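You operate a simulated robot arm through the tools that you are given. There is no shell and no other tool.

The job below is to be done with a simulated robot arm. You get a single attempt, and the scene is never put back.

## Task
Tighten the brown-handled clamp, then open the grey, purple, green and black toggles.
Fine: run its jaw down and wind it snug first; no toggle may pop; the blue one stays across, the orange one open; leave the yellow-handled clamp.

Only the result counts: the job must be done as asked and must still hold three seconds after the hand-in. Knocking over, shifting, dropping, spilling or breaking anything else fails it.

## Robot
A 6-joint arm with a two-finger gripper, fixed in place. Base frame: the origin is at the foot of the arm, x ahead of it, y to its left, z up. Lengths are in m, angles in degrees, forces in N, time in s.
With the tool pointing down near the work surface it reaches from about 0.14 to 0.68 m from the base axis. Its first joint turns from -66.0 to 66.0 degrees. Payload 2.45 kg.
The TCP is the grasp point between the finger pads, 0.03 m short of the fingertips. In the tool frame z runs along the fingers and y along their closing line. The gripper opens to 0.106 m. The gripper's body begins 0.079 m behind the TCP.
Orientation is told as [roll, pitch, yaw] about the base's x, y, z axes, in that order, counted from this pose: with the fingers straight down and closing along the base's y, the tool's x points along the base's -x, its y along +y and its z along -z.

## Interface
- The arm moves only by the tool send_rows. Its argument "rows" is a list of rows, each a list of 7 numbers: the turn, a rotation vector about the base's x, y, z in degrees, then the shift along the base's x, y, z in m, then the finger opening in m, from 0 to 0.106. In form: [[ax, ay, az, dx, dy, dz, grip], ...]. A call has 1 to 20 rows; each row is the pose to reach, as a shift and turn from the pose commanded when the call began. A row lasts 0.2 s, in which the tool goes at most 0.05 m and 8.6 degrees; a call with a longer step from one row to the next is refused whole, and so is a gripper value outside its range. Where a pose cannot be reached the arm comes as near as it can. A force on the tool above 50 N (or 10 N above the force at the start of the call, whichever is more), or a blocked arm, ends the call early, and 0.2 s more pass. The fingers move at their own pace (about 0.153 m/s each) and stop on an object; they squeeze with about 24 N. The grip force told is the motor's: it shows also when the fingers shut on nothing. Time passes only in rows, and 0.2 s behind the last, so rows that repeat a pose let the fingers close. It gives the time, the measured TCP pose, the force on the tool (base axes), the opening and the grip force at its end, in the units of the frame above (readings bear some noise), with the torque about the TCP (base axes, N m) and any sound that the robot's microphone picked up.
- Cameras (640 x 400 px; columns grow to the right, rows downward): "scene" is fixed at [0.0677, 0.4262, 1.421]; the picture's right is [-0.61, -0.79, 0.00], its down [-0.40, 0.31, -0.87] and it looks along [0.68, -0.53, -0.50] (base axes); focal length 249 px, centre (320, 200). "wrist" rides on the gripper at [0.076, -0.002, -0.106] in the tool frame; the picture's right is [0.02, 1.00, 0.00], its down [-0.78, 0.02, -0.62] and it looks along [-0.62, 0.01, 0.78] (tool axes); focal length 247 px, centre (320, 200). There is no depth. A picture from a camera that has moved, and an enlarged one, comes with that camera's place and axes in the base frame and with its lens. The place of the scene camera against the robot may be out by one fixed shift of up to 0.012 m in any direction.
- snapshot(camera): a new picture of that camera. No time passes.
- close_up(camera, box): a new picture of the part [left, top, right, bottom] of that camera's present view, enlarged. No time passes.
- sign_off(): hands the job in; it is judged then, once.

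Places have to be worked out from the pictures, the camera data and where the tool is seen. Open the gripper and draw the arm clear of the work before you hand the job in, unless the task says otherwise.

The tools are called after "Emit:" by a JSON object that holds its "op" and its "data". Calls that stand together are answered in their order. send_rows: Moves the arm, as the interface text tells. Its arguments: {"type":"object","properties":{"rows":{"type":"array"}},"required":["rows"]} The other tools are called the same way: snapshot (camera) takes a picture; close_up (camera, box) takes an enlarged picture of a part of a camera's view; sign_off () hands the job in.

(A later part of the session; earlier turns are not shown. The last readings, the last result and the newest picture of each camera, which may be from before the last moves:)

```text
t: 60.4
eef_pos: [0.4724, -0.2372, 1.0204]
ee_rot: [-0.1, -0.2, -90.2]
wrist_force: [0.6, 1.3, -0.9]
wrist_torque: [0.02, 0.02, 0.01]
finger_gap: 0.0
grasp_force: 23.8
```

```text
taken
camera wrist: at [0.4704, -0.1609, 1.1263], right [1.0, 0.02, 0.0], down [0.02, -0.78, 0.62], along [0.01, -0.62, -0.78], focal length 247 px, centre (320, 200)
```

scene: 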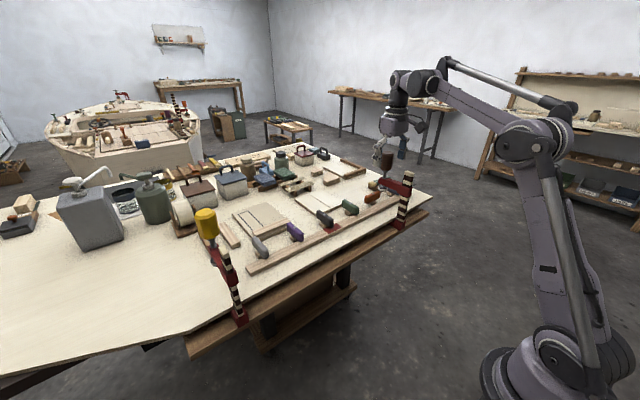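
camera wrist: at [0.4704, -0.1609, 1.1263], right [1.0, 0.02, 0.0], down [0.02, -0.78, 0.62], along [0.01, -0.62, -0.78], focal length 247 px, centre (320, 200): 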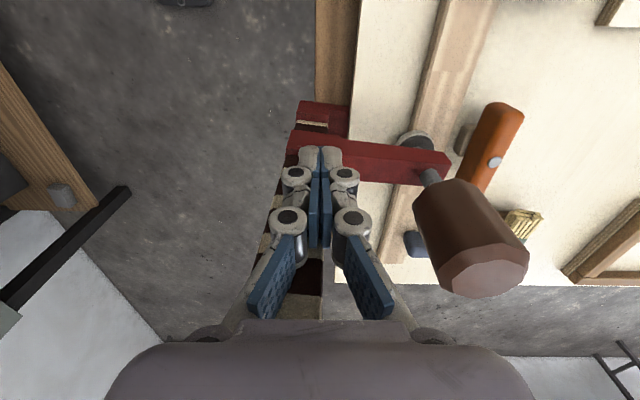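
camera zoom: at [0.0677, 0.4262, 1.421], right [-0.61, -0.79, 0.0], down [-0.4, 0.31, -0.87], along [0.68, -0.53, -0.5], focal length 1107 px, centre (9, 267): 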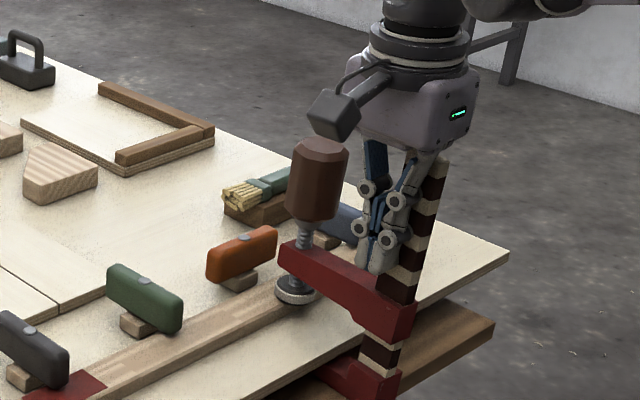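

The clamp is straight again, but it has crept ~1.6 cm toward -x, so its pad now sits on the rail's near edge. I'll go around to the front of the bench and push the collar back +x with a slightly tilted closed gripper. First I back off and go in front.

Emit:
{"op": "send_rows", "data": {"rows": [[0, 0, 0, 0, 0.02, 0, 0.0], [0, 0, 0, 0, 0.05, 0.01, 0.0], [0, 0, 0, 0, 0.06, 0.05, 0.0], [0, 0, 0, 0, 0.06, 0.09, 0.0], [0, 0, 0, -0.02, 0.06, 0.12, 0.0], [0, 0, 8, -0.05, 0.05, 0.13, 0.0], [0, 0, 16, -0.07, 0.03, 0.13, 0.0], [0, 0, 24, -0.08, 0.01, 0.13, 0.0], [0, 0, 32, -0.09, -0.01, 0.13, 0.0], [0, 0, 40, -0.09, -0.02, 0.13, 0.0], [0, 0, 48, -0.09, -0.025, 0.13, 0.0], [0, 0, 56, -0.09, -0.025, 0.13, 0.0], [0, 0, 64, -0.09, -0.025, 0.13, 0.0], [0, 0, 72, -0.09, -0.025, 0.13, 0.0], [0, 0, 80, -0.09, -0.025, 0.13, 0.0], [0, 0, 88, -0.09, -0.025, 0.13, 0.0], [0, 0, 90, -0.09, -0.025, 0.13, 0.0], [0, 0, 90, -0.09, -0.025, 0.13, 0.0]]}}

Emit:
{"op": "snapshot", "data": {"camera": "wrist"}}

Emit:
{"op": "close_up", "data": {"camera": "wrist", "box": [220, 60, 420, 220]}}

Emit:
{"op": "close_up", "data": {"camera": "scene", "box": [330, 140, 450, 230]}}

```text
t: 64.2
eef_pos: [0.3812, -0.2612, 1.1482]
ee_rot: [0.0, -0.1, 0.1]
wrist_force: [0.5, 0.6, -0.5]
wrist_torque: [-0.02, 0.01, 0.01]
finger_gap: 0.0002
grasp_force: 23.9
```

```text
taken
camera wrist: at [0.3051, -0.2632, 1.2556], right [-0.02, 1.0, 0.0], down [0.78, 0.02, 0.62], along [0.62, 0.01, -0.78], focal length 247 px, centre (320, 200)
```

wrist: 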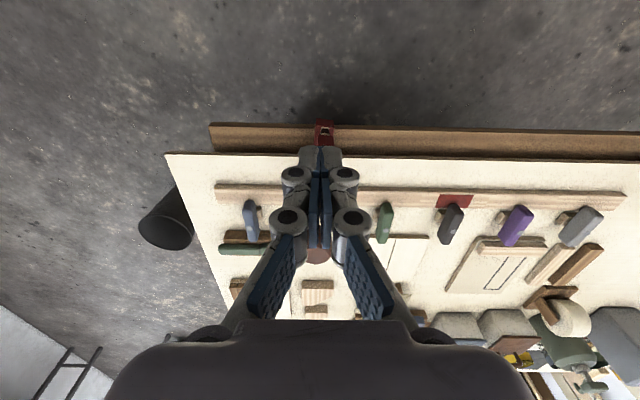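

```text
2.50 times, centred on (320, 140) of wrist
camera zoom: at [0.3051, -0.2632, 1.2556], right [-0.02, 1.0, 0.0], down [0.78, 0.02, 0.62], along [0.62, 0.01, -0.78], focal length 617 px, centre (320, 350)
```

zoom: 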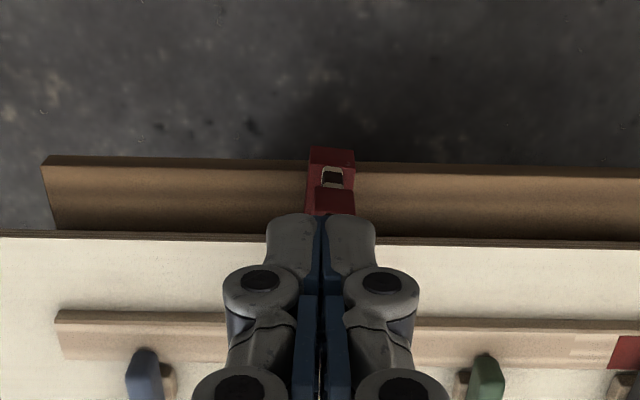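

```text
4.44 times, centred on (390, 185) of scene
camera zoom: at [0.0677, 0.4262, 1.421], right [-0.61, -0.79, 0.0], down [-0.4, 0.31, -0.87], along [0.68, -0.53, -0.5], focal length 1107 px, centre (9, 267)
```

zoom: 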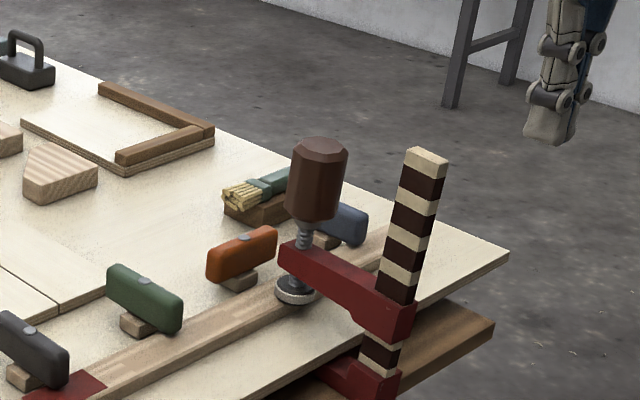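

The bar now stands at y≈-0.2535. I lower the closed gripper in front of it with a 10° forward tilt, to z≈0.975.

Emit:
{"op": "send_rows", "data": {"rows": [[0, -3, 0, 0, 0.007, -0.04, 0.0], [0, -6, 0, 0, 0.007, -0.08, 0.0], [0, -10, 0, 0, 0.007, -0.12, 0.0], [0, -10, 0, 0.005, 0.007, -0.16, 0.0], [0, -10, 0, 0.015, 0.007, -0.173, 0.0], [0, -10, 0, 0.025, 0.007, -0.173, 0.0], [0, -10, 0, 0.025, 0.007, -0.173, 0.0]]}}

Emit:
{"op": "snapshot", "data": {"camera": "wrist"}}

Emit:
{"op": "close_up", "data": {"camera": "scene", "box": [330, 140, 490, 260]}}

```text
t: 65.8
eef_pos: [0.4059, -0.2559, 0.9768]
ee_rot: [-0.1, -10.1, 0.0]
wrist_force: [-0.1, 0.0, 0.4]
wrist_torque: [-0.01, 0.01, 0.02]
finger_gap: 0.0002
grasp_force: 23.8
```

```text
taken
camera wrist: at [0.3134, -0.256, 1.0682], right [-0.02, 1.0, 0.0], down [0.66, 0.02, 0.75], along [0.75, 0.01, -0.66], focal length 247 px, centre (320, 200)
```

wrist: 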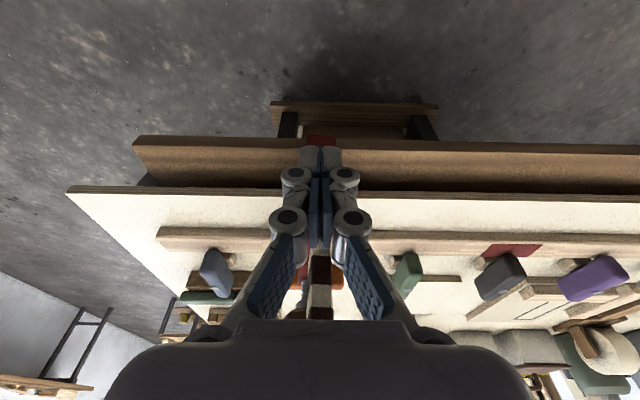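

```text
3.33 times, centred on (410, 200) of scene
camera zoom: at [0.0677, 0.4262, 1.421], right [-0.61, -0.79, 0.0], down [-0.4, 0.31, -0.87], along [0.68, -0.53, -0.5], focal length 830 px, centre (20, 200)
```

zoom: 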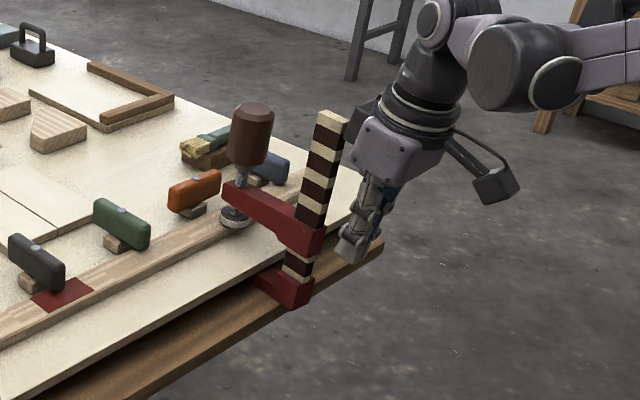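

The tip stands in front of the collar. I push along +x in small steps and watch the force and the pad position.

Emit:
{"op": "send_rows", "data": {"rows": [[0, 0, 0, 0.008, 0.001, 0, 0.0], [0, 0, 0, 0.016, 0.001, 0, 0.0], [0, 0, 0, 0.022, 0.001, 0, 0.0], [0, 0, 0, 0.027, 0.001, 0, 0.0], [0, 0, 0, 0.032, 0.001, 0, 0.0]]}}

Emit:
{"op": "close_up", "data": {"camera": "scene", "box": [330, 140, 450, 230]}}

```text
t: 67.0
eef_pos: [0.438, -0.2541, 0.9756]
ee_rot: [-0.1, -10.1, 0.0]
wrist_force: [-5.5, -0.2, 5.3]
wrist_torque: [-0.05, -0.68, 0.0]
finger_gap: 0.0001
grasp_force: 23.8
```

```text
4.44 times, centred on (390, 185) of scene
camera zoom: at [0.0675, 0.4262, 1.421], right [-0.61, -0.79, 0.0], down [-0.4, 0.31, -0.87], along [0.68, -0.53, -0.5], focal length 1107 px, centre (9, 267)
```

zoom: 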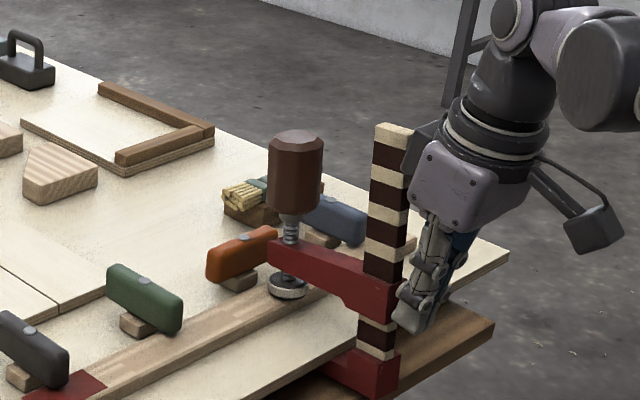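

The pad moved back toward the rail's middle with ~5 N. I push about 8 mm more.

Emit:
{"op": "send_rows", "data": {"rows": [[0, 0, 0, 0.004, 0, 0, 0.0], [0, 0, 0, 0.008, 0, 0, 0.0], [0, 0, 0, 0.008, 0, 0, 0.0]]}}

Emit:
{"op": "close_up", "data": {"camera": "scene", "box": [330, 140, 450, 230]}}

```text
t: 67.8
eef_pos: [0.4426, -0.2545, 0.9759]
ee_rot: [-0.1, -10.0, -0.3]
wrist_force: [-39.0, -1.4, 18.7]
wrist_torque: [0.12, -3.54, -0.28]
finger_gap: 0.0001
grasp_force: 24.2
```

```text
4.44 times, centred on (390, 185) of scene
camera zoom: at [0.0663, 0.4263, 1.421], right [-0.61, -0.79, 0.0], down [-0.39, 0.31, -0.87], along [0.68, -0.53, -0.5], focal length 1107 px, centre (9, 267)
```

zoom: 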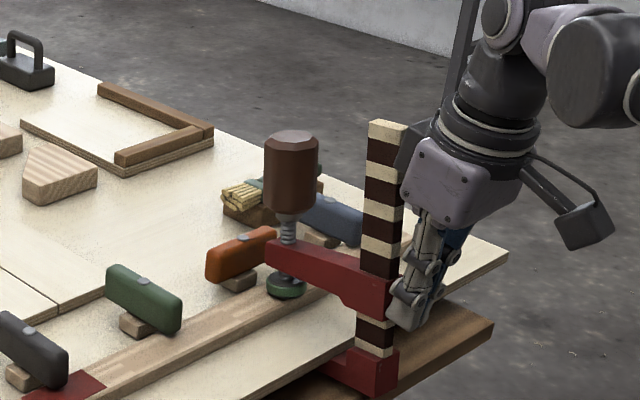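

The bar met the bench edge (39 N) and the clamp's pad ring turned green, apparently an indicator for a pressed pad. I back off right away and look again.

Emit:
{"op": "send_rows", "data": {"rows": [[0, 0, 0, -0.01, 0, 0, 0.0], [0, 0, 0, -0.03, 0, 0.0, 0.0], [0, 0, 0, -0.045, 0, 0.0, 0.0], [0, 0, 0, -0.045, 0, 0.0, 0.0]]}}

Emit:
{"op": "close_up", "data": {"camera": "scene", "box": [330, 140, 450, 230]}}

Emit:
{"op": "close_up", "data": {"camera": "scene", "box": [365, 185, 415, 235]}}

Emit:
{"op": "snapshot", "data": {"camera": "scene"}}

```text
t: 68.8
eef_pos: [0.4014, -0.2533, 0.9756]
ee_rot: [0.0, -10.1, 0.0]
wrist_force: [0.0, -0.4, -0.4]
wrist_torque: [0.0, -0.02, -0.02]
finger_gap: 0.0002
grasp_force: 24.3
```

```text
4.44 times, centred on (390, 185) of scene
camera zoom: at [0.0677, 0.4262, 1.421], right [-0.61, -0.79, 0.0], down [-0.4, 0.31, -0.87], along [0.68, -0.53, -0.5], focal length 1107 px, centre (9, 267)
```

zoom: 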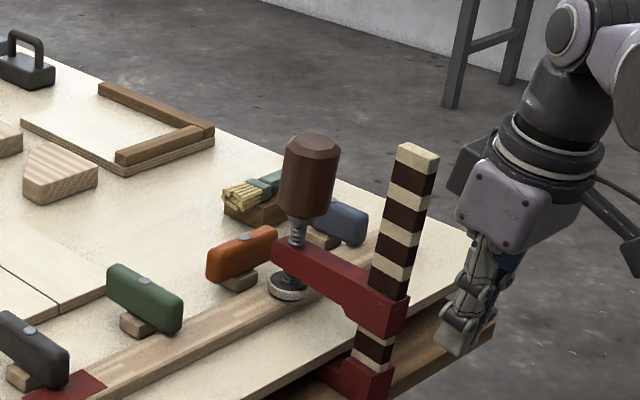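

```text
8.00 times, centred on (390, 210) of scene
camera zoom: at [0.0677, 0.4262, 1.421], right [-0.61, -0.79, 0.0], down [-0.4, 0.31, -0.87], along [0.68, -0.53, -0.5], focal length 1993 px, centre (-240, 120)
```

zoom: 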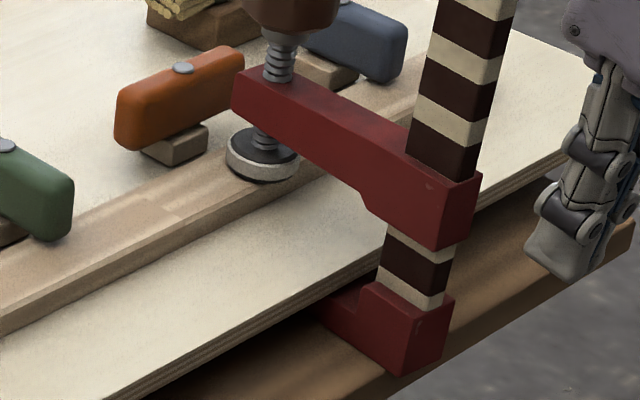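

```text
taken
```

scene: 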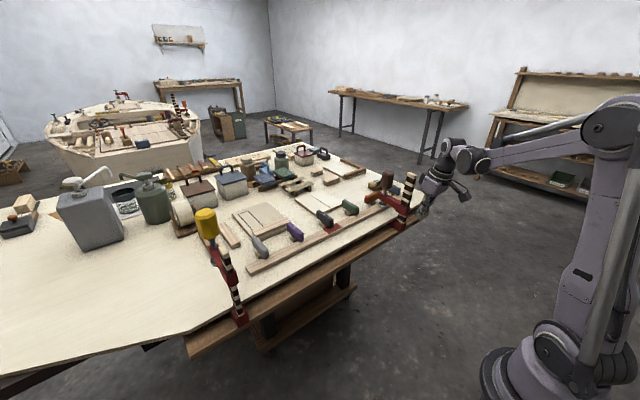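

The pad is back on the rail, ring cream again, so the ring serves as a tightness indicator. Now I return to the handle, and this time I'll draw it slightly +x while winding so the bar's flat face bears on the bench edge and can't swing. I rise and go around to the +y side.

Emit:
{"op": "send_rows", "data": {"rows": [[0, 0, 0, -0.01, 0, 0.04, 0.0], [0, 4, 0, -0.02, 0, 0.08, 0.0], [0, 8, 0, -0.02, 0.01, 0.12, 0.0], [0, 10, 0, -0.02, 0.03, 0.16, 0.0], [0, 10, 0, -0.015, 0.06, 0.17, 0.02], [0, 10, 0, 0.01, 0.09, 0.17, 0.06], [0, 10, 0, 0.04, 0.12, 0.17, 0.085], [0, 10, 0, 0.08, 0.13, 0.17, 0.085], [0, 10, 0, 0.11, 0.135, 0.17, 0.085]]}}

Emit:
{"op": "send_rows", "data": {"rows": [[0, 0, -8, 0, 0, 0, 0.085], [0, 0, -16, 0, 0, 0, 0.085], [0, 0, -24, 0, 0, 0, 0.085], [0, 0, -32, 0, 0, 0, 0.085], [0, 0, -40, 0, 0, 0, 0.085], [0, 0, -48, 0, 0, 0, 0.085], [0, 0, -56, 0, 0, 0, 0.085], [0, 0, -64, 0, 0, 0, 0.085], [0, 0, -72, 0, 0, 0, 0.085], [0, 0, -80, 0.01, 0, -0.02, 0.085], [0, 0, -88, 0.03, 0, -0.05, 0.085], [0, 0, -90, 0.05, 0, -0.09, 0.085], [0, 0, -90, 0.06, 0, -0.11, 0.085], [0, 0, -90, 0.06, 0, -0.11, 0.085]]}}

Emit:
{"op": "snapshot", "data": {"camera": "wrist"}}

```text
t: 70.8
eef_pos: [0.5121, -0.117, 1.1449]
ee_rot: [-0.1, 0.0, 0.0]
wrist_force: [0.2, 0.9, 0.1]
wrist_torque: [0.0, 0.05, 0.01]
finger_gap: 0.0848
grasp_force: 0.1
```

```text
t: 73.8
eef_pos: [0.5703, -0.118, 1.0368]
ee_rot: [0.0, -0.1, -89.9]
wrist_force: [0.0, -1.5, -0.1]
wrist_torque: [0.02, -0.02, 0.0]
finger_gap: 0.0853
grasp_force: 0.0
```

```text
taken
camera wrist: at [0.5683, -0.0414, 1.1425], right [1.0, 0.02, 0.0], down [0.02, -0.78, 0.62], along [0.01, -0.62, -0.78], focal length 247 px, centre (320, 200)
```

wrist: 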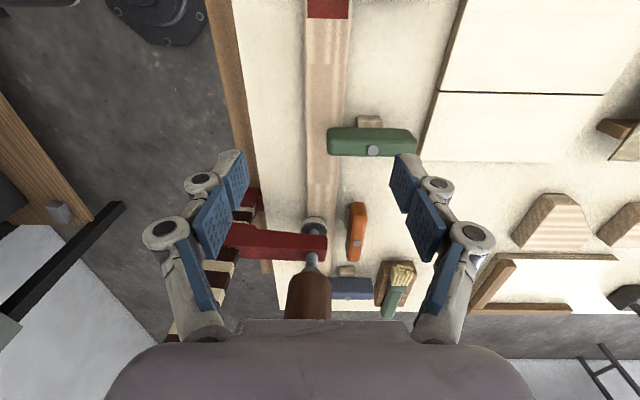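

The handle is at x≈0.561. I slide in along -y to straddle it.

Emit:
{"op": "send_rows", "data": {"rows": [[0, 0, 0, -0.008, -0.03, 0, 0.085], [0, 0, 0, -0.008, -0.06, 0, 0.085], [0, 0, 0, -0.008, -0.09, 0, 0.085], [0, 0, 0, -0.008, -0.12, 0, 0.085], [0, 0, 0, -0.008, -0.142, 0, 0.085], [0, 0, 0, -0.008, -0.142, 0, 0.085]]}}

Emit:
{"op": "snapshot", "data": {"camera": "wrist"}}

```text
t: 75.2
eef_pos: [0.5622, -0.26, 1.0375]
ee_rot: [0.0, -0.1, -90.0]
wrist_force: [-0.4, -1.0, -0.2]
wrist_torque: [-0.03, 0.0, 0.01]
finger_gap: 0.0852
grasp_force: 0.1
```

```text
taken
camera wrist: at [0.561, -0.1837, 1.1438], right [1.0, 0.02, 0.0], down [0.02, -0.78, 0.62], along [0.01, -0.62, -0.78], focal length 247 px, centre (320, 200)
```

wrist: 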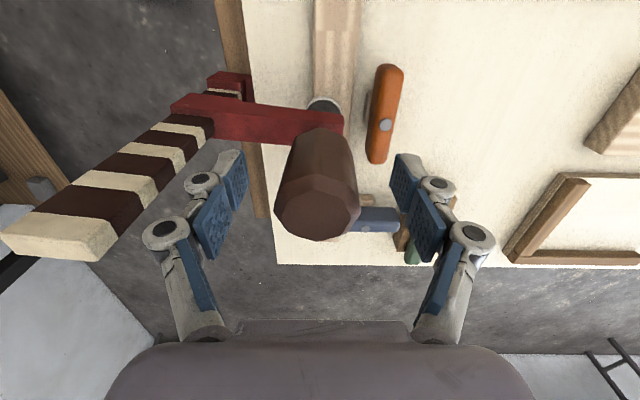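

The handle top is at (0.560,-0.2625). I re-centre by 2 mm and turn counter-clockwise 150° in place, still open, to start a long stroke.

Emit:
{"op": "send_rows", "data": {"rows": [[0, 0, 8, -0.002, -0.002, 0, 0.085], [0, 0, 16, -0.002, -0.002, 0, 0.085], [0, 0, 24, -0.002, -0.002, 0, 0.085], [0, 0, 32, -0.002, -0.002, 0, 0.085], [0, 0, 40, -0.002, -0.002, 0, 0.085], [0, 0, 48, -0.002, -0.002, 0, 0.085], [0, 0, 56, -0.002, -0.002, 0, 0.085], [0, 0, 64, -0.002, -0.002, 0, 0.085], [0, 0, 72, -0.002, -0.002, 0, 0.085], [0, 0, 80, -0.002, -0.002, 0, 0.085], [0, 0, 88, -0.002, -0.002, 0, 0.085], [0, 0, 96, -0.002, -0.002, 0, 0.085], [0, 0, 104, -0.002, -0.002, 0, 0.085], [0, 0, 112, -0.002, -0.002, 0, 0.085], [0, 0, 120, -0.002, -0.002, 0, 0.085], [0, 0, 128, -0.002, -0.002, 0, 0.085], [0, 0, 136, -0.002, -0.002, 0, 0.085], [0, 0, 144, -0.002, -0.002, 0, 0.085], [0, 0, 150, -0.002, -0.002, 0, 0.085], [0, 0, 150, -0.002, -0.002, 0, 0.085]]}}

Emit:
{"op": "snapshot", "data": {"camera": "wrist"}}

```text
t: 79.4
eef_pos: [0.5614, -0.2616, 1.0372]
ee_rot: [0.1, -0.1, 60.1]
wrist_force: [-0.9, 0.0, -0.8]
wrist_torque: [0.01, -0.02, -0.03]
finger_gap: 0.0849
grasp_force: 0.0
```

```text
taken
camera wrist: at [0.5251, -0.3295, 1.1429], right [-0.88, 0.48, 0.0], down [0.38, 0.69, 0.62], along [0.3, 0.55, -0.78], focal length 247 px, centre (320, 200)
```

wrist: 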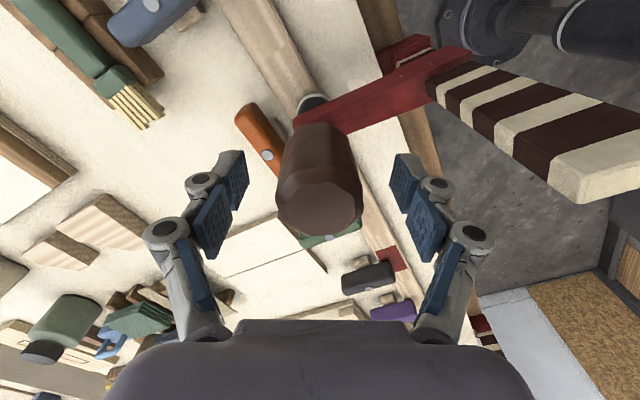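

Centred. I lower 8 mm for more grip area, close, then draw the handle gently +x until the bar bears on the bench edge.

Emit:
{"op": "send_rows", "data": {"rows": [[0, 0, 0, 0, 0, -0.004, 0.085], [0, 0, 0, 0, 0, -0.008, 0.05], [0, 0, 0, 0, 0, -0.008, 0.0], [0, 0, 0, 0, 0, -0.008, 0.0], [0, 0, 0, 0.002, 0, -0.008, 0.0], [0, 0, 0, 0.004, 0, -0.008, 0.0], [0, 0, 0, 0.006, 0, -0.008, 0.0]]}}

Emit:
{"op": "close_up", "data": {"camera": "scene", "box": [330, 140, 450, 230]}}

```text
t: 81.0
eef_pos: [0.5667, -0.2631, 1.0289]
ee_rot: [0.0, 0.0, 60.1]
wrist_force: [-4.6, -2.6, 3.7]
wrist_torque: [-0.26, 0.36, 0.02]
finger_gap: 0.0382
grasp_force: 24.3
```

```text
4.44 times, centred on (390, 185) of scene
camera zoom: at [0.0675, 0.4262, 1.421], right [-0.61, -0.79, 0.0], down [-0.4, 0.31, -0.87], along [0.68, -0.53, -0.5], focal length 1107 px, centre (9, 267)
```

zoom: 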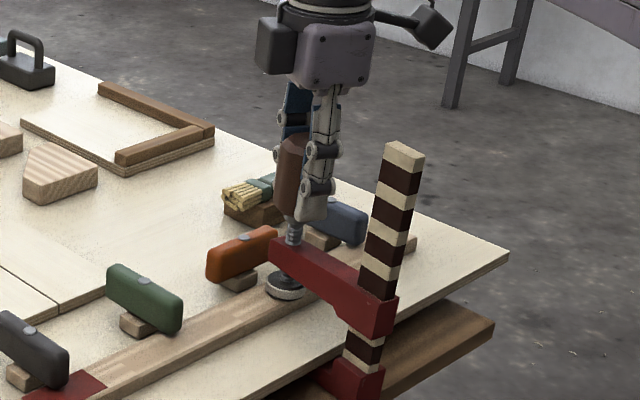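

A light bearing force of ~5 N has built. I draw 3 mm more and wind clockwise 80°, checking the swing.

Emit:
{"op": "send_rows", "data": {"rows": [[0, 0, 0, 0.003, 0, 0, 0.0], [0, 0, -8, 0.003, 0, 0, 0.0], [0, 0, -16, 0.003, 0, 0, 0.0], [0, 0, -24, 0.003, 0, 0, 0.0], [0, 0, -32, 0.003, 0, 0, 0.0], [0, 0, -40, 0.003, 0, 0, 0.0], [0, 0, -48, 0.003, 0, 0, 0.0], [0, 0, -56, 0.003, 0, 0, 0.0], [0, 0, -64, 0.003, 0, 0, 0.0], [0, 0, -72, 0.003, 0, 0, 0.0], [0, 0, -80, 0.003, 0, 0, 0.0]]}}

Emit:
{"op": "close_up", "data": {"camera": "scene", "box": [330, 140, 450, 230]}}

```text
t: 83.4
eef_pos: [0.5721, -0.2638, 1.028]
ee_rot: [-0.1, -0.1, -20.1]
wrist_force: [3.5, -1.2, 2.0]
wrist_torque: [0.07, -0.57, 0.03]
finger_gap: 0.0381
grasp_force: 24.0
```

```text
4.44 times, centred on (390, 185) of scene
camera zoom: at [0.0678, 0.4262, 1.421], right [-0.61, -0.79, 0.0], down [-0.4, 0.31, -0.87], along [0.68, -0.53, -0.5], focal length 1107 px, centre (9, 267)
```

zoom: 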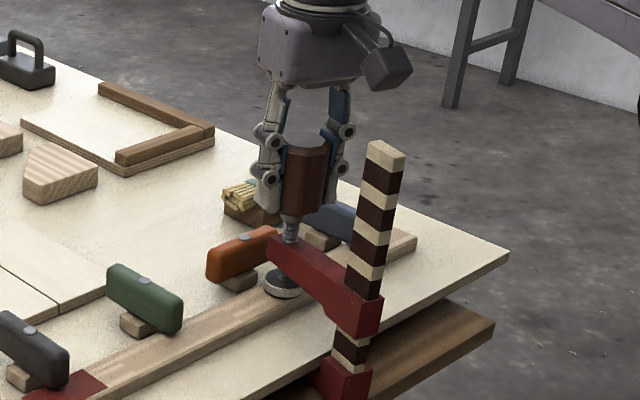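

Only ~10° of swing this time, and the bearing force has relaxed. I draw 4 mm further +x and continue winding 80°.

Emit:
{"op": "send_rows", "data": {"rows": [[0, 0, 0, 0.004, 0, 0, 0.0], [0, 0, -8, 0.004, 0, 0, 0.0], [0, 0, -16, 0.004, 0, 0, 0.0], [0, 0, -24, 0.004, 0, 0, 0.0], [0, 0, -32, 0.004, 0, 0, 0.0], [0, 0, -40, 0.004, 0, 0, 0.0], [0, 0, -48, 0.004, 0, 0, 0.0], [0, 0, -56, 0.004, 0, 0, 0.0], [0, 0, -64, 0.004, 0, 0, 0.0], [0, 0, -72, 0.004, 0, 0, 0.0], [0, 0, -80, 0.004, 0, 0, 0.0]]}}

Emit:
{"op": "close_up", "data": {"camera": "scene", "box": [330, 140, 450, 230]}}

```text
t: 85.8
eef_pos: [0.576, -0.264, 1.0293]
ee_rot: [-0.2, -0.1, -100.1]
wrist_force: [-7.5, -3.1, -14.3]
wrist_torque: [-0.27, 0.24, 0.05]
finger_gap: 0.0382
grasp_force: 24.2
```

```text
4.44 times, centred on (390, 185) of scene
camera zoom: at [0.0678, 0.4259, 1.4211], right [-0.61, -0.79, 0.0], down [-0.4, 0.31, -0.87], along [0.68, -0.53, -0.5], focal length 1107 px, centre (9, 267)
```

zoom: 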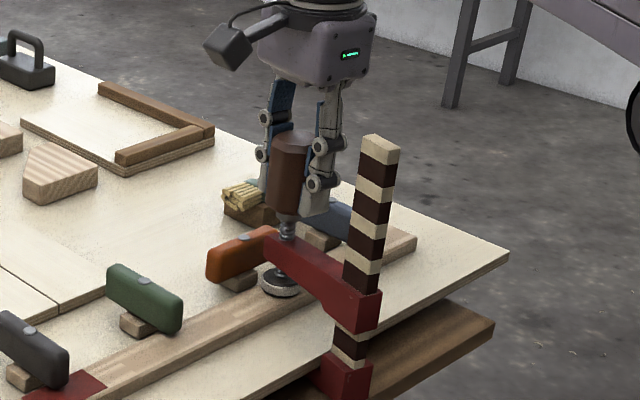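

The swing has stopped and the handle now pulls down (-14 N) as the screw descends, so I should follow it. I lower 3 mm and keep winding with a slight descent.

Emit:
{"op": "send_rows", "data": {"rows": [[0, 0, 0, 0, 0, -0.002, 0.0], [0, 0, -8, 0, 0, -0.003, 0.0], [0, 0, -16, 0, 0, -0.0032, 0.0], [0, 0, -24, 0, 0, -0.0034, 0.0], [0, 0, -32, 0, 0, -0.0036, 0.0], [0, 0, -40, 0, 0, -0.0038, 0.0], [0, 0, -48, 0, 0, -0.004, 0.0], [0, 0, -56, 0, 0, -0.0042, 0.0], [0, 0, -64, 0, 0, -0.0044, 0.0]]}}

Emit:
{"op": "close_up", "data": {"camera": "scene", "box": [330, 140, 450, 230]}}

```text
t: 87.8
eef_pos: [0.5748, -0.262, 1.0241]
ee_rot: [0.0, -0.1, -164.1]
wrist_force: [-2.6, 0.5, 13.3]
wrist_torque: [0.07, -0.15, 0.04]
finger_gap: 0.0382
grasp_force: 23.9
```

```text
4.44 times, centred on (390, 185) of scene
camera zoom: at [0.0674, 0.4263, 1.421], right [-0.61, -0.79, 0.0], down [-0.4, 0.31, -0.87], along [0.68, -0.53, -0.5], focal length 1107 px, centre (9, 267)
```

zoom: 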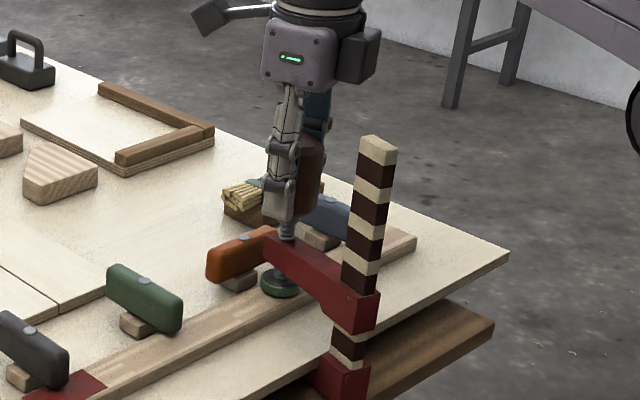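

The pad ring has turned green, though I'm also pressing with 13 N. I ease up 2.5 mm while winding 12° more to see if green holds by itself.

Emit:
{"op": "send_rows", "data": {"rows": [[0, 0, -4, 0, 0, 0.0015, 0.0], [0, 0, -8, 0, 0, 0.0025, 0.0], [0, 0, -12, 0, 0, 0.0025, 0.0]]}}

Emit:
{"op": "close_up", "data": {"camera": "scene", "box": [330, 140, 450, 230]}}

```text
t: 88.6
eef_pos: [0.574, -0.2628, 1.0262]
ee_rot: [-0.1, -0.1, -176.2]
wrist_force: [-5.1, 0.5, -16.0]
wrist_torque: [0.02, -0.05, 0.04]
finger_gap: 0.0384
grasp_force: 23.8
```

```text
4.44 times, centred on (390, 185) of scene
camera zoom: at [0.0679, 0.426, 1.421], right [-0.61, -0.79, 0.0], down [-0.4, 0.31, -0.87], along [0.68, -0.53, -0.5], focal length 1107 px, centre (9, 267)
```

zoom: 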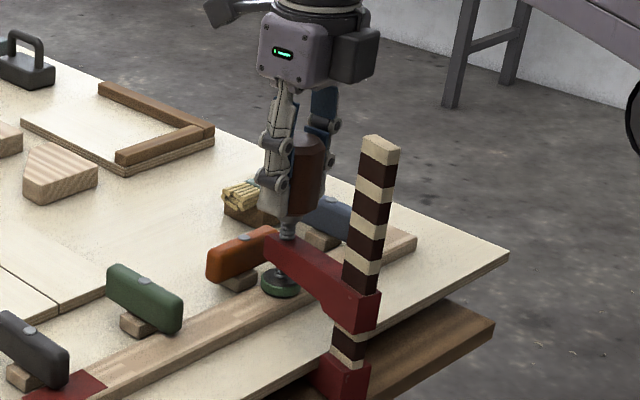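

Green holds even while I pull up with 16 N, so the pad is really pressing. I neutralise the height and release to verify that green persists without me.

Emit:
{"op": "send_rows", "data": {"rows": [[0, 0, 0, 0, 0, -0.0012, 0.0], [0, 0, 0, 0, 0, -0.0012, 0.05], [0, 0, 0, 0, 0, -0.0012, 0.085], [0, 0, 0, 0, 0, -0.0012, 0.085], [0, 0, 0, 0, 0, -0.0012, 0.085]]}}

Emit:
{"op": "close_up", "data": {"camera": "scene", "box": [330, 140, 450, 230]}}

Emit:
{"op": "snapshot", "data": {"camera": "wrist"}}

```text
t: 89.8
eef_pos: [0.5748, -0.2619, 1.0257]
ee_rot: [0.0, 0.0, -176.1]
wrist_force: [-0.6, 1.2, -0.6]
wrist_torque: [-0.01, 0.0, -0.02]
finger_gap: 0.0849
grasp_force: 0.2
```

```text
4.44 times, centred on (390, 185) of scene
camera zoom: at [0.0677, 0.4262, 1.421], right [-0.61, -0.79, 0.0], down [-0.4, 0.31, -0.87], along [0.68, -0.53, -0.5], focal length 1107 px, centre (9, 267)
```

zoom: 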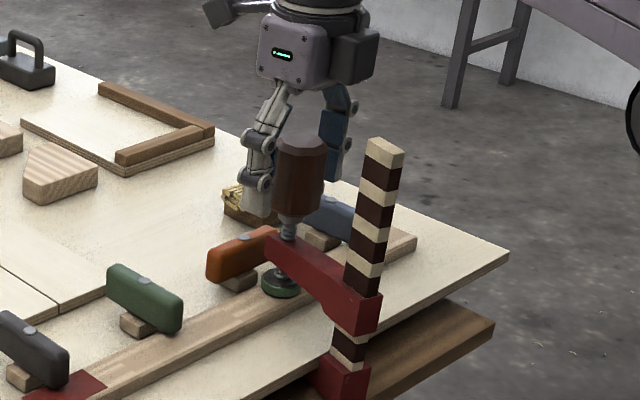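

```text
taken
camera wrist: at [0.6512, -0.2556, 1.1318], right [0.09, -1.0, 0.0], down [-0.78, -0.07, 0.62], along [-0.62, -0.06, -0.78], focal length 247 px, centre (320, 200)
```

wrist: 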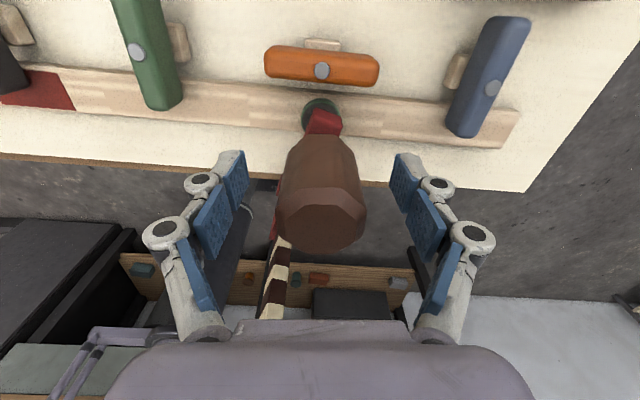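

Green persists with the fingers open, so the clamp holds by itself, though torque was still low. I'll add another stroke to make it properly snug: turn back 150° open, re-centred on (0.571,-0.263).

Emit:
{"op": "send_rows", "data": {"rows": [[0, 0, 8, -0.003, -0.001, 0, 0.085], [0, 0, 16, -0.003, -0.001, 0, 0.085], [0, 0, 24, -0.003, -0.001, 0, 0.085], [0, 0, 32, -0.003, -0.001, 0, 0.085], [0, 0, 40, -0.003, -0.001, 0, 0.085], [0, 0, 48, -0.003, -0.001, 0, 0.085], [0, 0, 56, -0.003, -0.001, 0, 0.085], [0, 0, 64, -0.003, -0.001, 0, 0.085], [0, 0, 72, -0.003, -0.001, 0, 0.085], [0, 0, 80, -0.003, -0.001, 0, 0.085], [0, 0, 88, -0.003, -0.001, 0, 0.085], [0, 0, 96, -0.003, -0.001, 0, 0.085], [0, 0, 104, -0.003, -0.001, 0, 0.085], [0, 0, 112, -0.003, -0.001, 0, 0.085], [0, 0, 120, -0.003, -0.001, 0, 0.085], [0, 0, 128, -0.003, -0.001, 0, 0.085], [0, 0, 136, -0.003, -0.001, 0, 0.085], [0, 0, 144, -0.003, -0.001, 0, 0.085], [0, 0, 150, -0.003, -0.001, 0, 0.085], [0, 0, 150, -0.003, -0.001, 0, 0.085]]}}

Emit:
{"op": "snapshot", "data": {"camera": "wrist"}}

```text
t: 94.0
eef_pos: [0.5719, -0.2634, 1.0254]
ee_rot: [0.1, -0.1, -25.9]
wrist_force: [-0.1, 0.2, -0.2]
wrist_torque: [0.0, -0.01, 0.01]
finger_gap: 0.085
grasp_force: 0.1
```

```text
taken
camera wrist: at [0.5028, -0.2314, 1.1318], right [0.42, 0.91, 0.0], down [0.71, -0.33, 0.62], along [0.57, -0.26, -0.78], focal length 247 px, centre (320, 200)
```

wrist: 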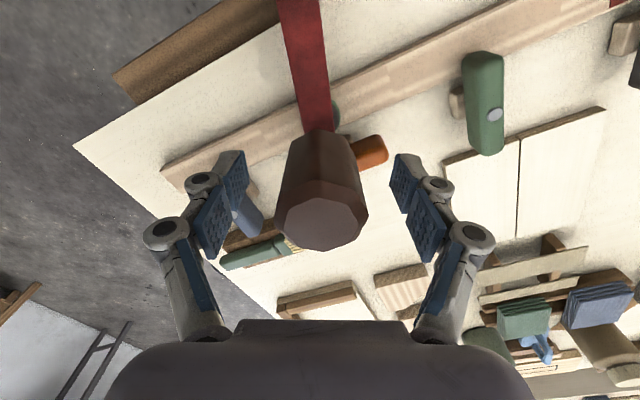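

Centred again. I close and wind clockwise 40°, watching the torque.

Emit:
{"op": "send_rows", "data": {"rows": [[0, 0, 0, 0, 0, 0, 0.05], [0, 0, 0, 0, 0, 0, 0.0], [0, 0, 0, 0, 0, 0, 0.0], [0, 0, -8, 0, 0, 0, 0.0], [0, 0, -16, 0, 0, -0.0002, 0.0], [0, 0, -24, 0, 0, -0.0004, 0.0], [0, 0, -32, 0, 0, -0.0006, 0.0], [0, 0, -40, 0, 0, -0.0008, 0.0]]}}

Emit:
{"op": "close_up", "data": {"camera": "scene", "box": [330, 140, 450, 230]}}

```text
t: 95.8
eef_pos: [0.5719, -0.2628, 1.0252]
ee_rot: [0.1, -0.1, -66.1]
wrist_force: [2.8, 1.4, 10.9]
wrist_torque: [0.06, -0.2, -0.03]
finger_gap: 0.0407
grasp_force: 23.6
```

```text
4.44 times, centred on (390, 185) of scene
camera zoom: at [0.0676, 0.4263, 1.421], right [-0.61, -0.79, 0.0], down [-0.4, 0.31, -0.87], along [0.68, -0.53, -0.5], focal length 1107 px, centre (9, 267)
```

zoom: 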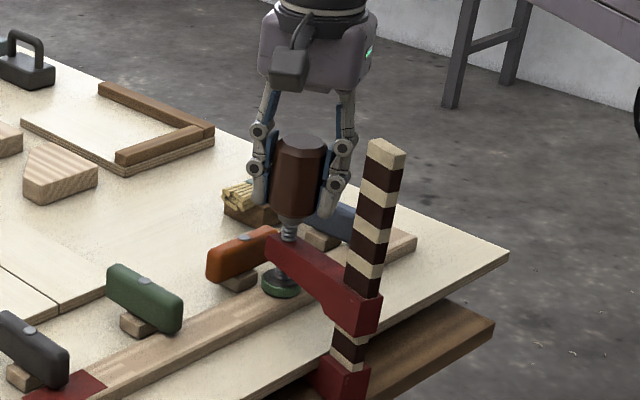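

The opening is 0.0407 now, so the fingers may be riding over the handle's flats, meaning resistance. I turn 24° more to see.

Emit:
{"op": "send_rows", "data": {"rows": [[0, 0, -8, 0, 0, 0.001, 0.0], [0, 0, -16, 0, 0, 0.001, 0.0]]}}

Emit:
{"op": "send_rows", "data": {"rows": [[0, 0, -8, 0, 0, 0, 0.0], [0, 0, -16, 0, 0, 0, 0.0]]}}

Emit:
{"op": "snapshot", "data": {"camera": "wrist"}}

```text
t: 96.4
eef_pos: [0.5718, -0.2638, 1.0241]
ee_rot: [0.0, 0.0, -82.1]
wrist_force: [2.0, 2.9, -1.3]
wrist_torque: [0.33, 0.07, 0.03]
finger_gap: 0.0405
grasp_force: 24.2
```

```text
t: 97.0
eef_pos: [0.573, -0.2638, 1.0253]
ee_rot: [0.0, 0.1, -98.1]
wrist_force: [4.4, 6.0, -1.6]
wrist_torque: [0.47, -0.2, 0.01]
finger_gap: 0.0404
grasp_force: 24.3
```

```text
taken
camera wrist: at [0.5815, -0.1875, 1.1314], right [0.99, -0.12, 0.0], down [-0.09, -0.78, 0.62], along [-0.07, -0.62, -0.78], focal length 247 px, centre (320, 200)
```

wrist: 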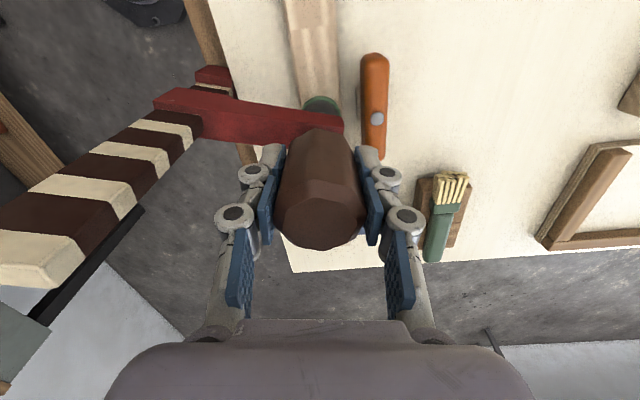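

The opening stays constant, so the handle is turning with me, with little torque still. I continue clockwise 56°.

Emit:
{"op": "send_rows", "data": {"rows": [[0, 0, -8, 0, 0, 0, 0.0], [0, 0, -16, 0, 0, 0, 0.0], [0, 0, -24, 0, 0, 0, 0.0], [0, 0, -32, 0, 0, 0, 0.0]]}}

Emit:
{"op": "close_up", "data": {"camera": "scene", "box": [330, 140, 450, 230]}}

Emit:
{"op": "snapshot", "data": {"camera": "wrist"}}

```text
t: 98.0
eef_pos: [0.5703, -0.2641, 1.0261]
ee_rot: [0.0, -0.1, -130.2]
wrist_force: [4.5, -0.2, -1.2]
wrist_torque: [-0.05, -0.24, 0.06]
finger_gap: 0.0396
grasp_force: 23.7
```

```text
4.44 times, centred on (390, 185) of scene
camera zoom: at [0.068, 0.4261, 1.421], right [-0.61, -0.79, 0.0], down [-0.4, 0.31, -0.87], along [0.68, -0.53, -0.5], focal length 1107 px, centre (9, 267)
```

zoom: 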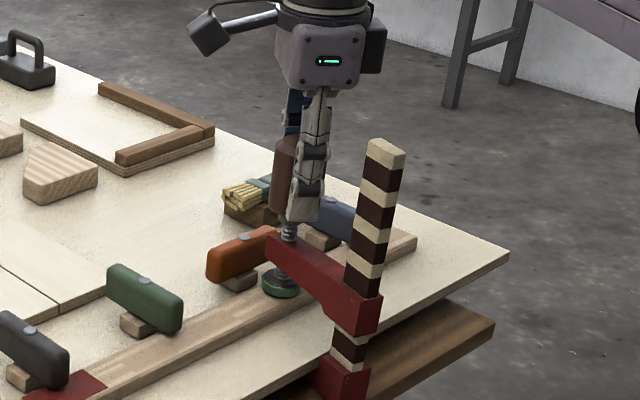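

```text
taken
camera wrist: at [0.6196, -0.2046, 1.1317], right [0.78, -0.63, 0.0], down [-0.49, -0.61, 0.62], along [-0.39, -0.48, -0.78], focal length 247 px, centre (320, 200)
```

wrist: 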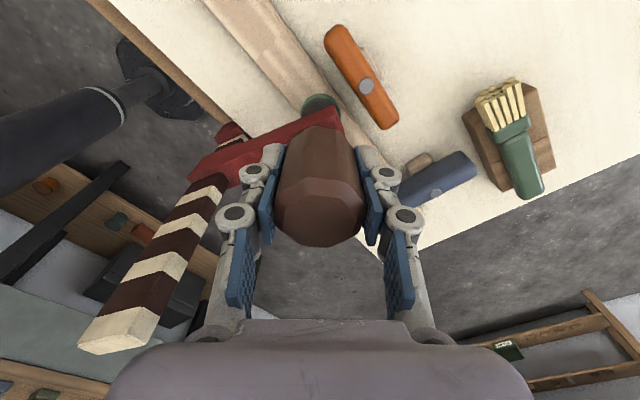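

The clamp stands still and the opening changes slightly, which hints that the fingers slip around a tightening handle. I compare zooms before and after a further 24° to check.

Emit:
{"op": "close_up", "data": {"camera": "wrist", "box": [240, 100, 400, 260]}}

Emit:
{"op": "send_rows", "data": {"rows": [[0, 0, -8, 0, 0, 0, 0.0], [0, 0, -16, 0, 0, 0, 0.0], [0, 0, -24, 0, 0, 0, 0.0]]}}

Emit:
{"op": "close_up", "data": {"camera": "wrist", "box": [240, 100, 400, 260]}}

```text
2.50 times, centred on (320, 180) of wrist
camera zoom: at [0.6196, -0.2046, 1.1317], right [0.78, -0.63, 0.0], down [-0.49, -0.61, 0.62], along [-0.39, -0.48, -0.78], focal length 617 px, centre (320, 250)
```

zoom: 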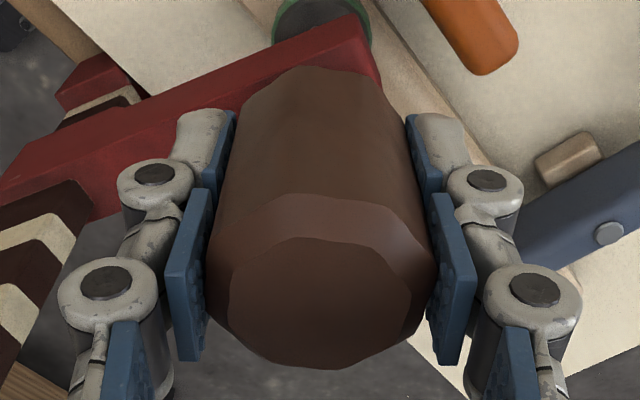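

```text
t: 98.8
eef_pos: [0.5712, -0.2639, 1.0259]
ee_rot: [0.0, -0.2, -154.2]
wrist_force: [-4.5, 0.5, 2.6]
wrist_torque: [0.04, 0.55, 0.02]
finger_gap: 0.038
grasp_force: 23.7
```

```text
2.50 times, centred on (320, 180) of wrist
camera zoom: at [0.6394, -0.2292, 1.1317], right [0.45, -0.89, 0.0], down [-0.7, -0.36, 0.62], along [-0.56, -0.28, -0.78], focal length 617 px, centre (320, 250)
```

zoom: 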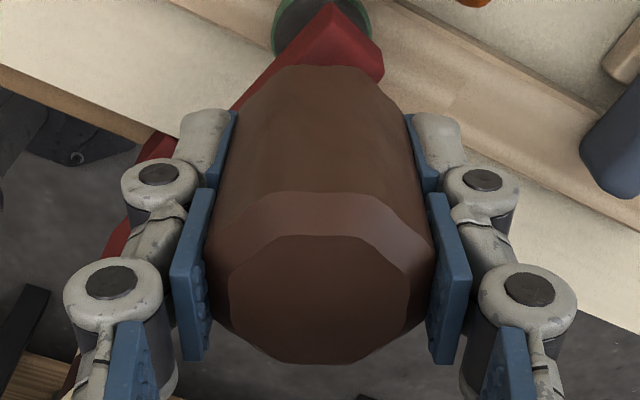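

The handle does still turn with me; it just settled onto its flats (0.038). I continue clockwise 40° further, past -180, watching for range and torque.

Emit:
{"op": "send_rows", "data": {"rows": [[0, 0, -8, 0, 0, 0, 0.0], [0, 0, -16, 0, 0, 0, 0.0], [0, 0, -24, 0, 0, 0, 0.0], [0, 0, -32, 0, 0, 0, 0.0], [0, 0, -40, 0, 0, 0, 0.0]]}}

Emit:
{"op": "close_up", "data": {"camera": "wrist", "box": [240, 100, 400, 260]}}

Emit:
{"op": "close_up", "data": {"camera": "scene", "box": [330, 140, 450, 230]}}

```text
t: 100.0
eef_pos: [0.5717, -0.2645, 1.0263]
ee_rot: [0.0, -0.2, 165.8]
wrist_force: [-10.7, 3.0, 0.6]
wrist_torque: [0.14, 0.76, 0.03]
finger_gap: 0.038
grasp_force: 24.1
```

```text
2.50 times, centred on (320, 180) of wrist
camera zoom: at [0.6462, -0.2804, 1.1313], right [-0.22, -0.97, 0.0], down [-0.76, 0.17, 0.62], along [-0.61, 0.14, -0.78], focal length 617 px, centre (320, 250)
```

zoom: 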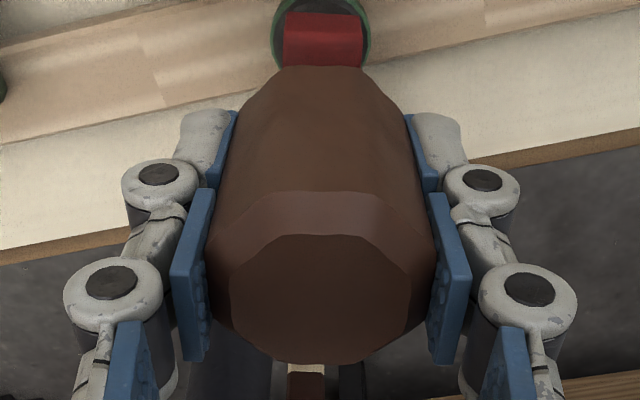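

```text
4.44 times, centred on (390, 185) of scene
camera zoom: at [0.0675, 0.4262, 1.421], right [-0.61, -0.79, 0.0], down [-0.4, 0.31, -0.87], along [0.68, -0.53, -0.5], focal length 1107 px, centre (9, 267)
```

zoom: 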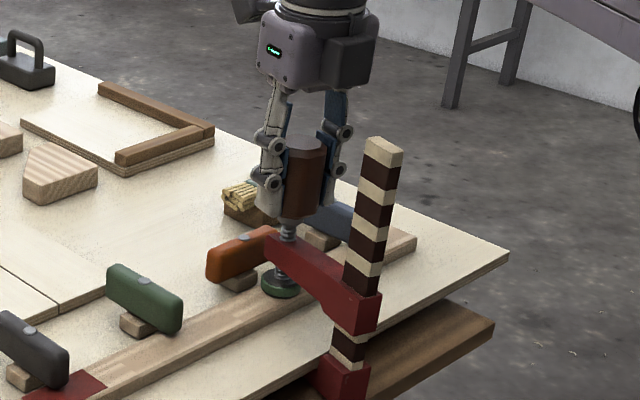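

The range allows -194° and the handle turns with me; the ring stays green and the clamp is steady. I hold still for a moment to average the torque reading.

Emit:
{"op": "send_rows", "data": {"rows": [[0, 0, 0, 0.0, 0, 0, 0.0]]}}

Emit:
{"op": "send_rows", "data": {"rows": [[0, 0, -6, 0.0, 0, 0, 0.0]]}}

Emit:
{"op": "send_rows", "data": {"rows": [[0, 0, -6, 0.0, 0, 0, 0.0]]}}

Emit:
{"op": "close_up", "data": {"camera": "scene", "box": [365, 175, 415, 225]}}

```text
t: 100.4
eef_pos: [0.5717, -0.2629, 1.0244]
ee_rot: [-0.1, -0.2, 166.0]
wrist_force: [-10.8, 3.7, 0.3]
wrist_torque: [0.19, 0.74, -0.01]
finger_gap: 0.0384
grasp_force: 23.8
```

```text
t: 100.8
eef_pos: [0.5723, -0.2636, 1.0255]
ee_rot: [0.0, -0.2, 163.0]
wrist_force: [-9.1, 4.8, -0.3]
wrist_torque: [0.31, 0.66, 0.0]
finger_gap: 0.0381
grasp_force: 23.9
out of reach, approached as far as the arm can: row 1
```

```text
t: 101.2
eef_pos: [0.5713, -0.2632, 1.0243]
ee_rot: [-0.1, -0.1, 163.0]
wrist_force: [-11.5, 5.6, 0.0]
wrist_torque: [0.28, 0.51, 0.06]
finger_gap: 0.0381
grasp_force: 23.8
out of reach, approached as far as the arm can: row 1
```

```text
8.00 times, centred on (390, 200) of scene
camera zoom: at [0.0676, 0.4263, 1.421], right [-0.61, -0.79, 0.0], down [-0.4, 0.31, -0.87], along [0.68, -0.53, -0.5], focal length 1993 px, centre (-240, 200)
```

zoom: 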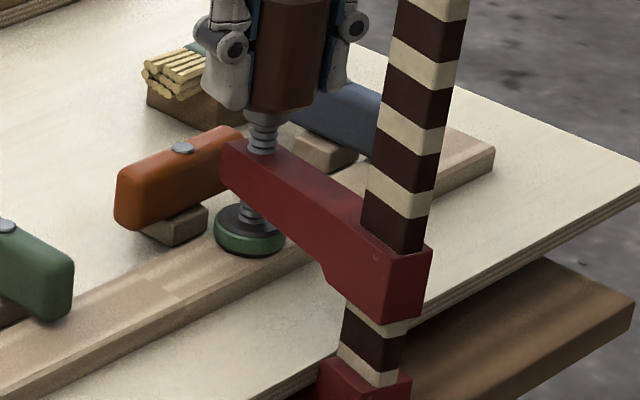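

The wrist limit is near -197°, and the clamp is green and steady. For margin I do one more stroke: release, turn back 152° around the handle, re-centred 2 mm toward -x.

Emit:
{"op": "send_rows", "data": {"rows": [[0, 0, 0, 0, 0, 0, 0.05], [0, 0, 0, -0.002, 0, 0, 0.08], [0, 0, 8, -0.002, 0, 0, 0.085], [0, 0, 16, -0.002, 0, 0, 0.085], [0, 0, 24, -0.002, 0, 0, 0.085], [0, 0, 32, -0.002, 0, 0, 0.085], [0, 0, 40, -0.002, 0, 0, 0.085], [0, 0, 48, -0.002, 0, 0, 0.085], [0, 0, 56, -0.002, 0, 0, 0.085], [0, 0, 64, -0.002, 0, 0, 0.085], [0, 0, 72, -0.002, 0, 0, 0.085], [0, 0, 80, -0.002, 0, 0, 0.085], [0, 0, 88, -0.002, 0, 0, 0.085], [0, 0, 96, -0.002, 0, 0, 0.085], [0, 0, 104, -0.002, 0, 0, 0.085], [0, 0, 112, -0.002, 0, 0, 0.085], [0, 0, 120, -0.002, 0, 0, 0.085], [0, 0, 128, -0.002, 0, 0, 0.085], [0, 0, 136, -0.002, 0, 0, 0.085], [0, 0, 136, -0.002, 0, 0, 0.085]]}}

Emit:
{"op": "snapshot", "data": {"camera": "wrist"}}

Emit:
{"op": "close_up", "data": {"camera": "scene", "box": [365, 175, 415, 225]}}

```text
t: 105.4
eef_pos: [0.5699, -0.263, 1.0254]
ee_rot: [-0.1, -0.2, -60.9]
wrist_force: [0.5, 0.1, -0.3]
wrist_torque: [0.08, 0.02, 0.01]
finger_gap: 0.0849
grasp_force: 0.1
```

```text
taken
camera wrist: at [0.5315, -0.1979, 1.1315], right [0.86, 0.51, 0.0], down [0.4, -0.68, 0.62], along [0.31, -0.54, -0.78], focal length 247 px, centre (320, 200)
```

wrist: 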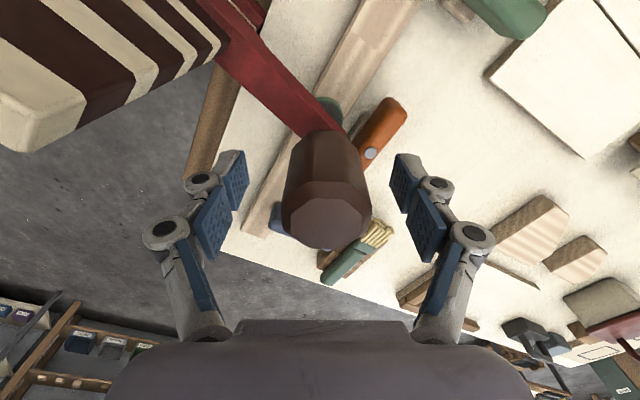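

```text
8.00 times, centred on (390, 200) of scene
camera zoom: at [0.0677, 0.4262, 1.421], right [-0.61, -0.79, 0.0], down [-0.4, 0.31, -0.87], along [0.68, -0.53, -0.5], focal length 1993 px, centre (-240, 200)
```

zoom: 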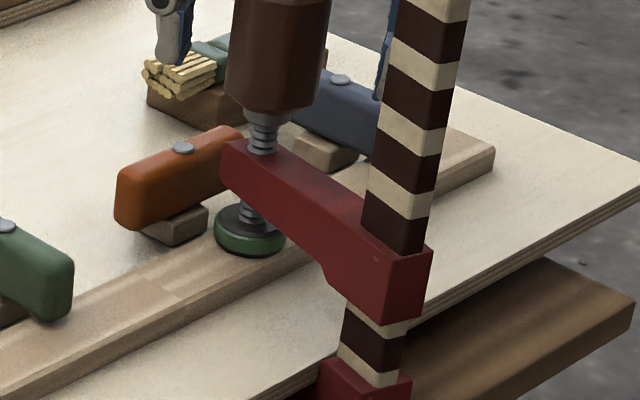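

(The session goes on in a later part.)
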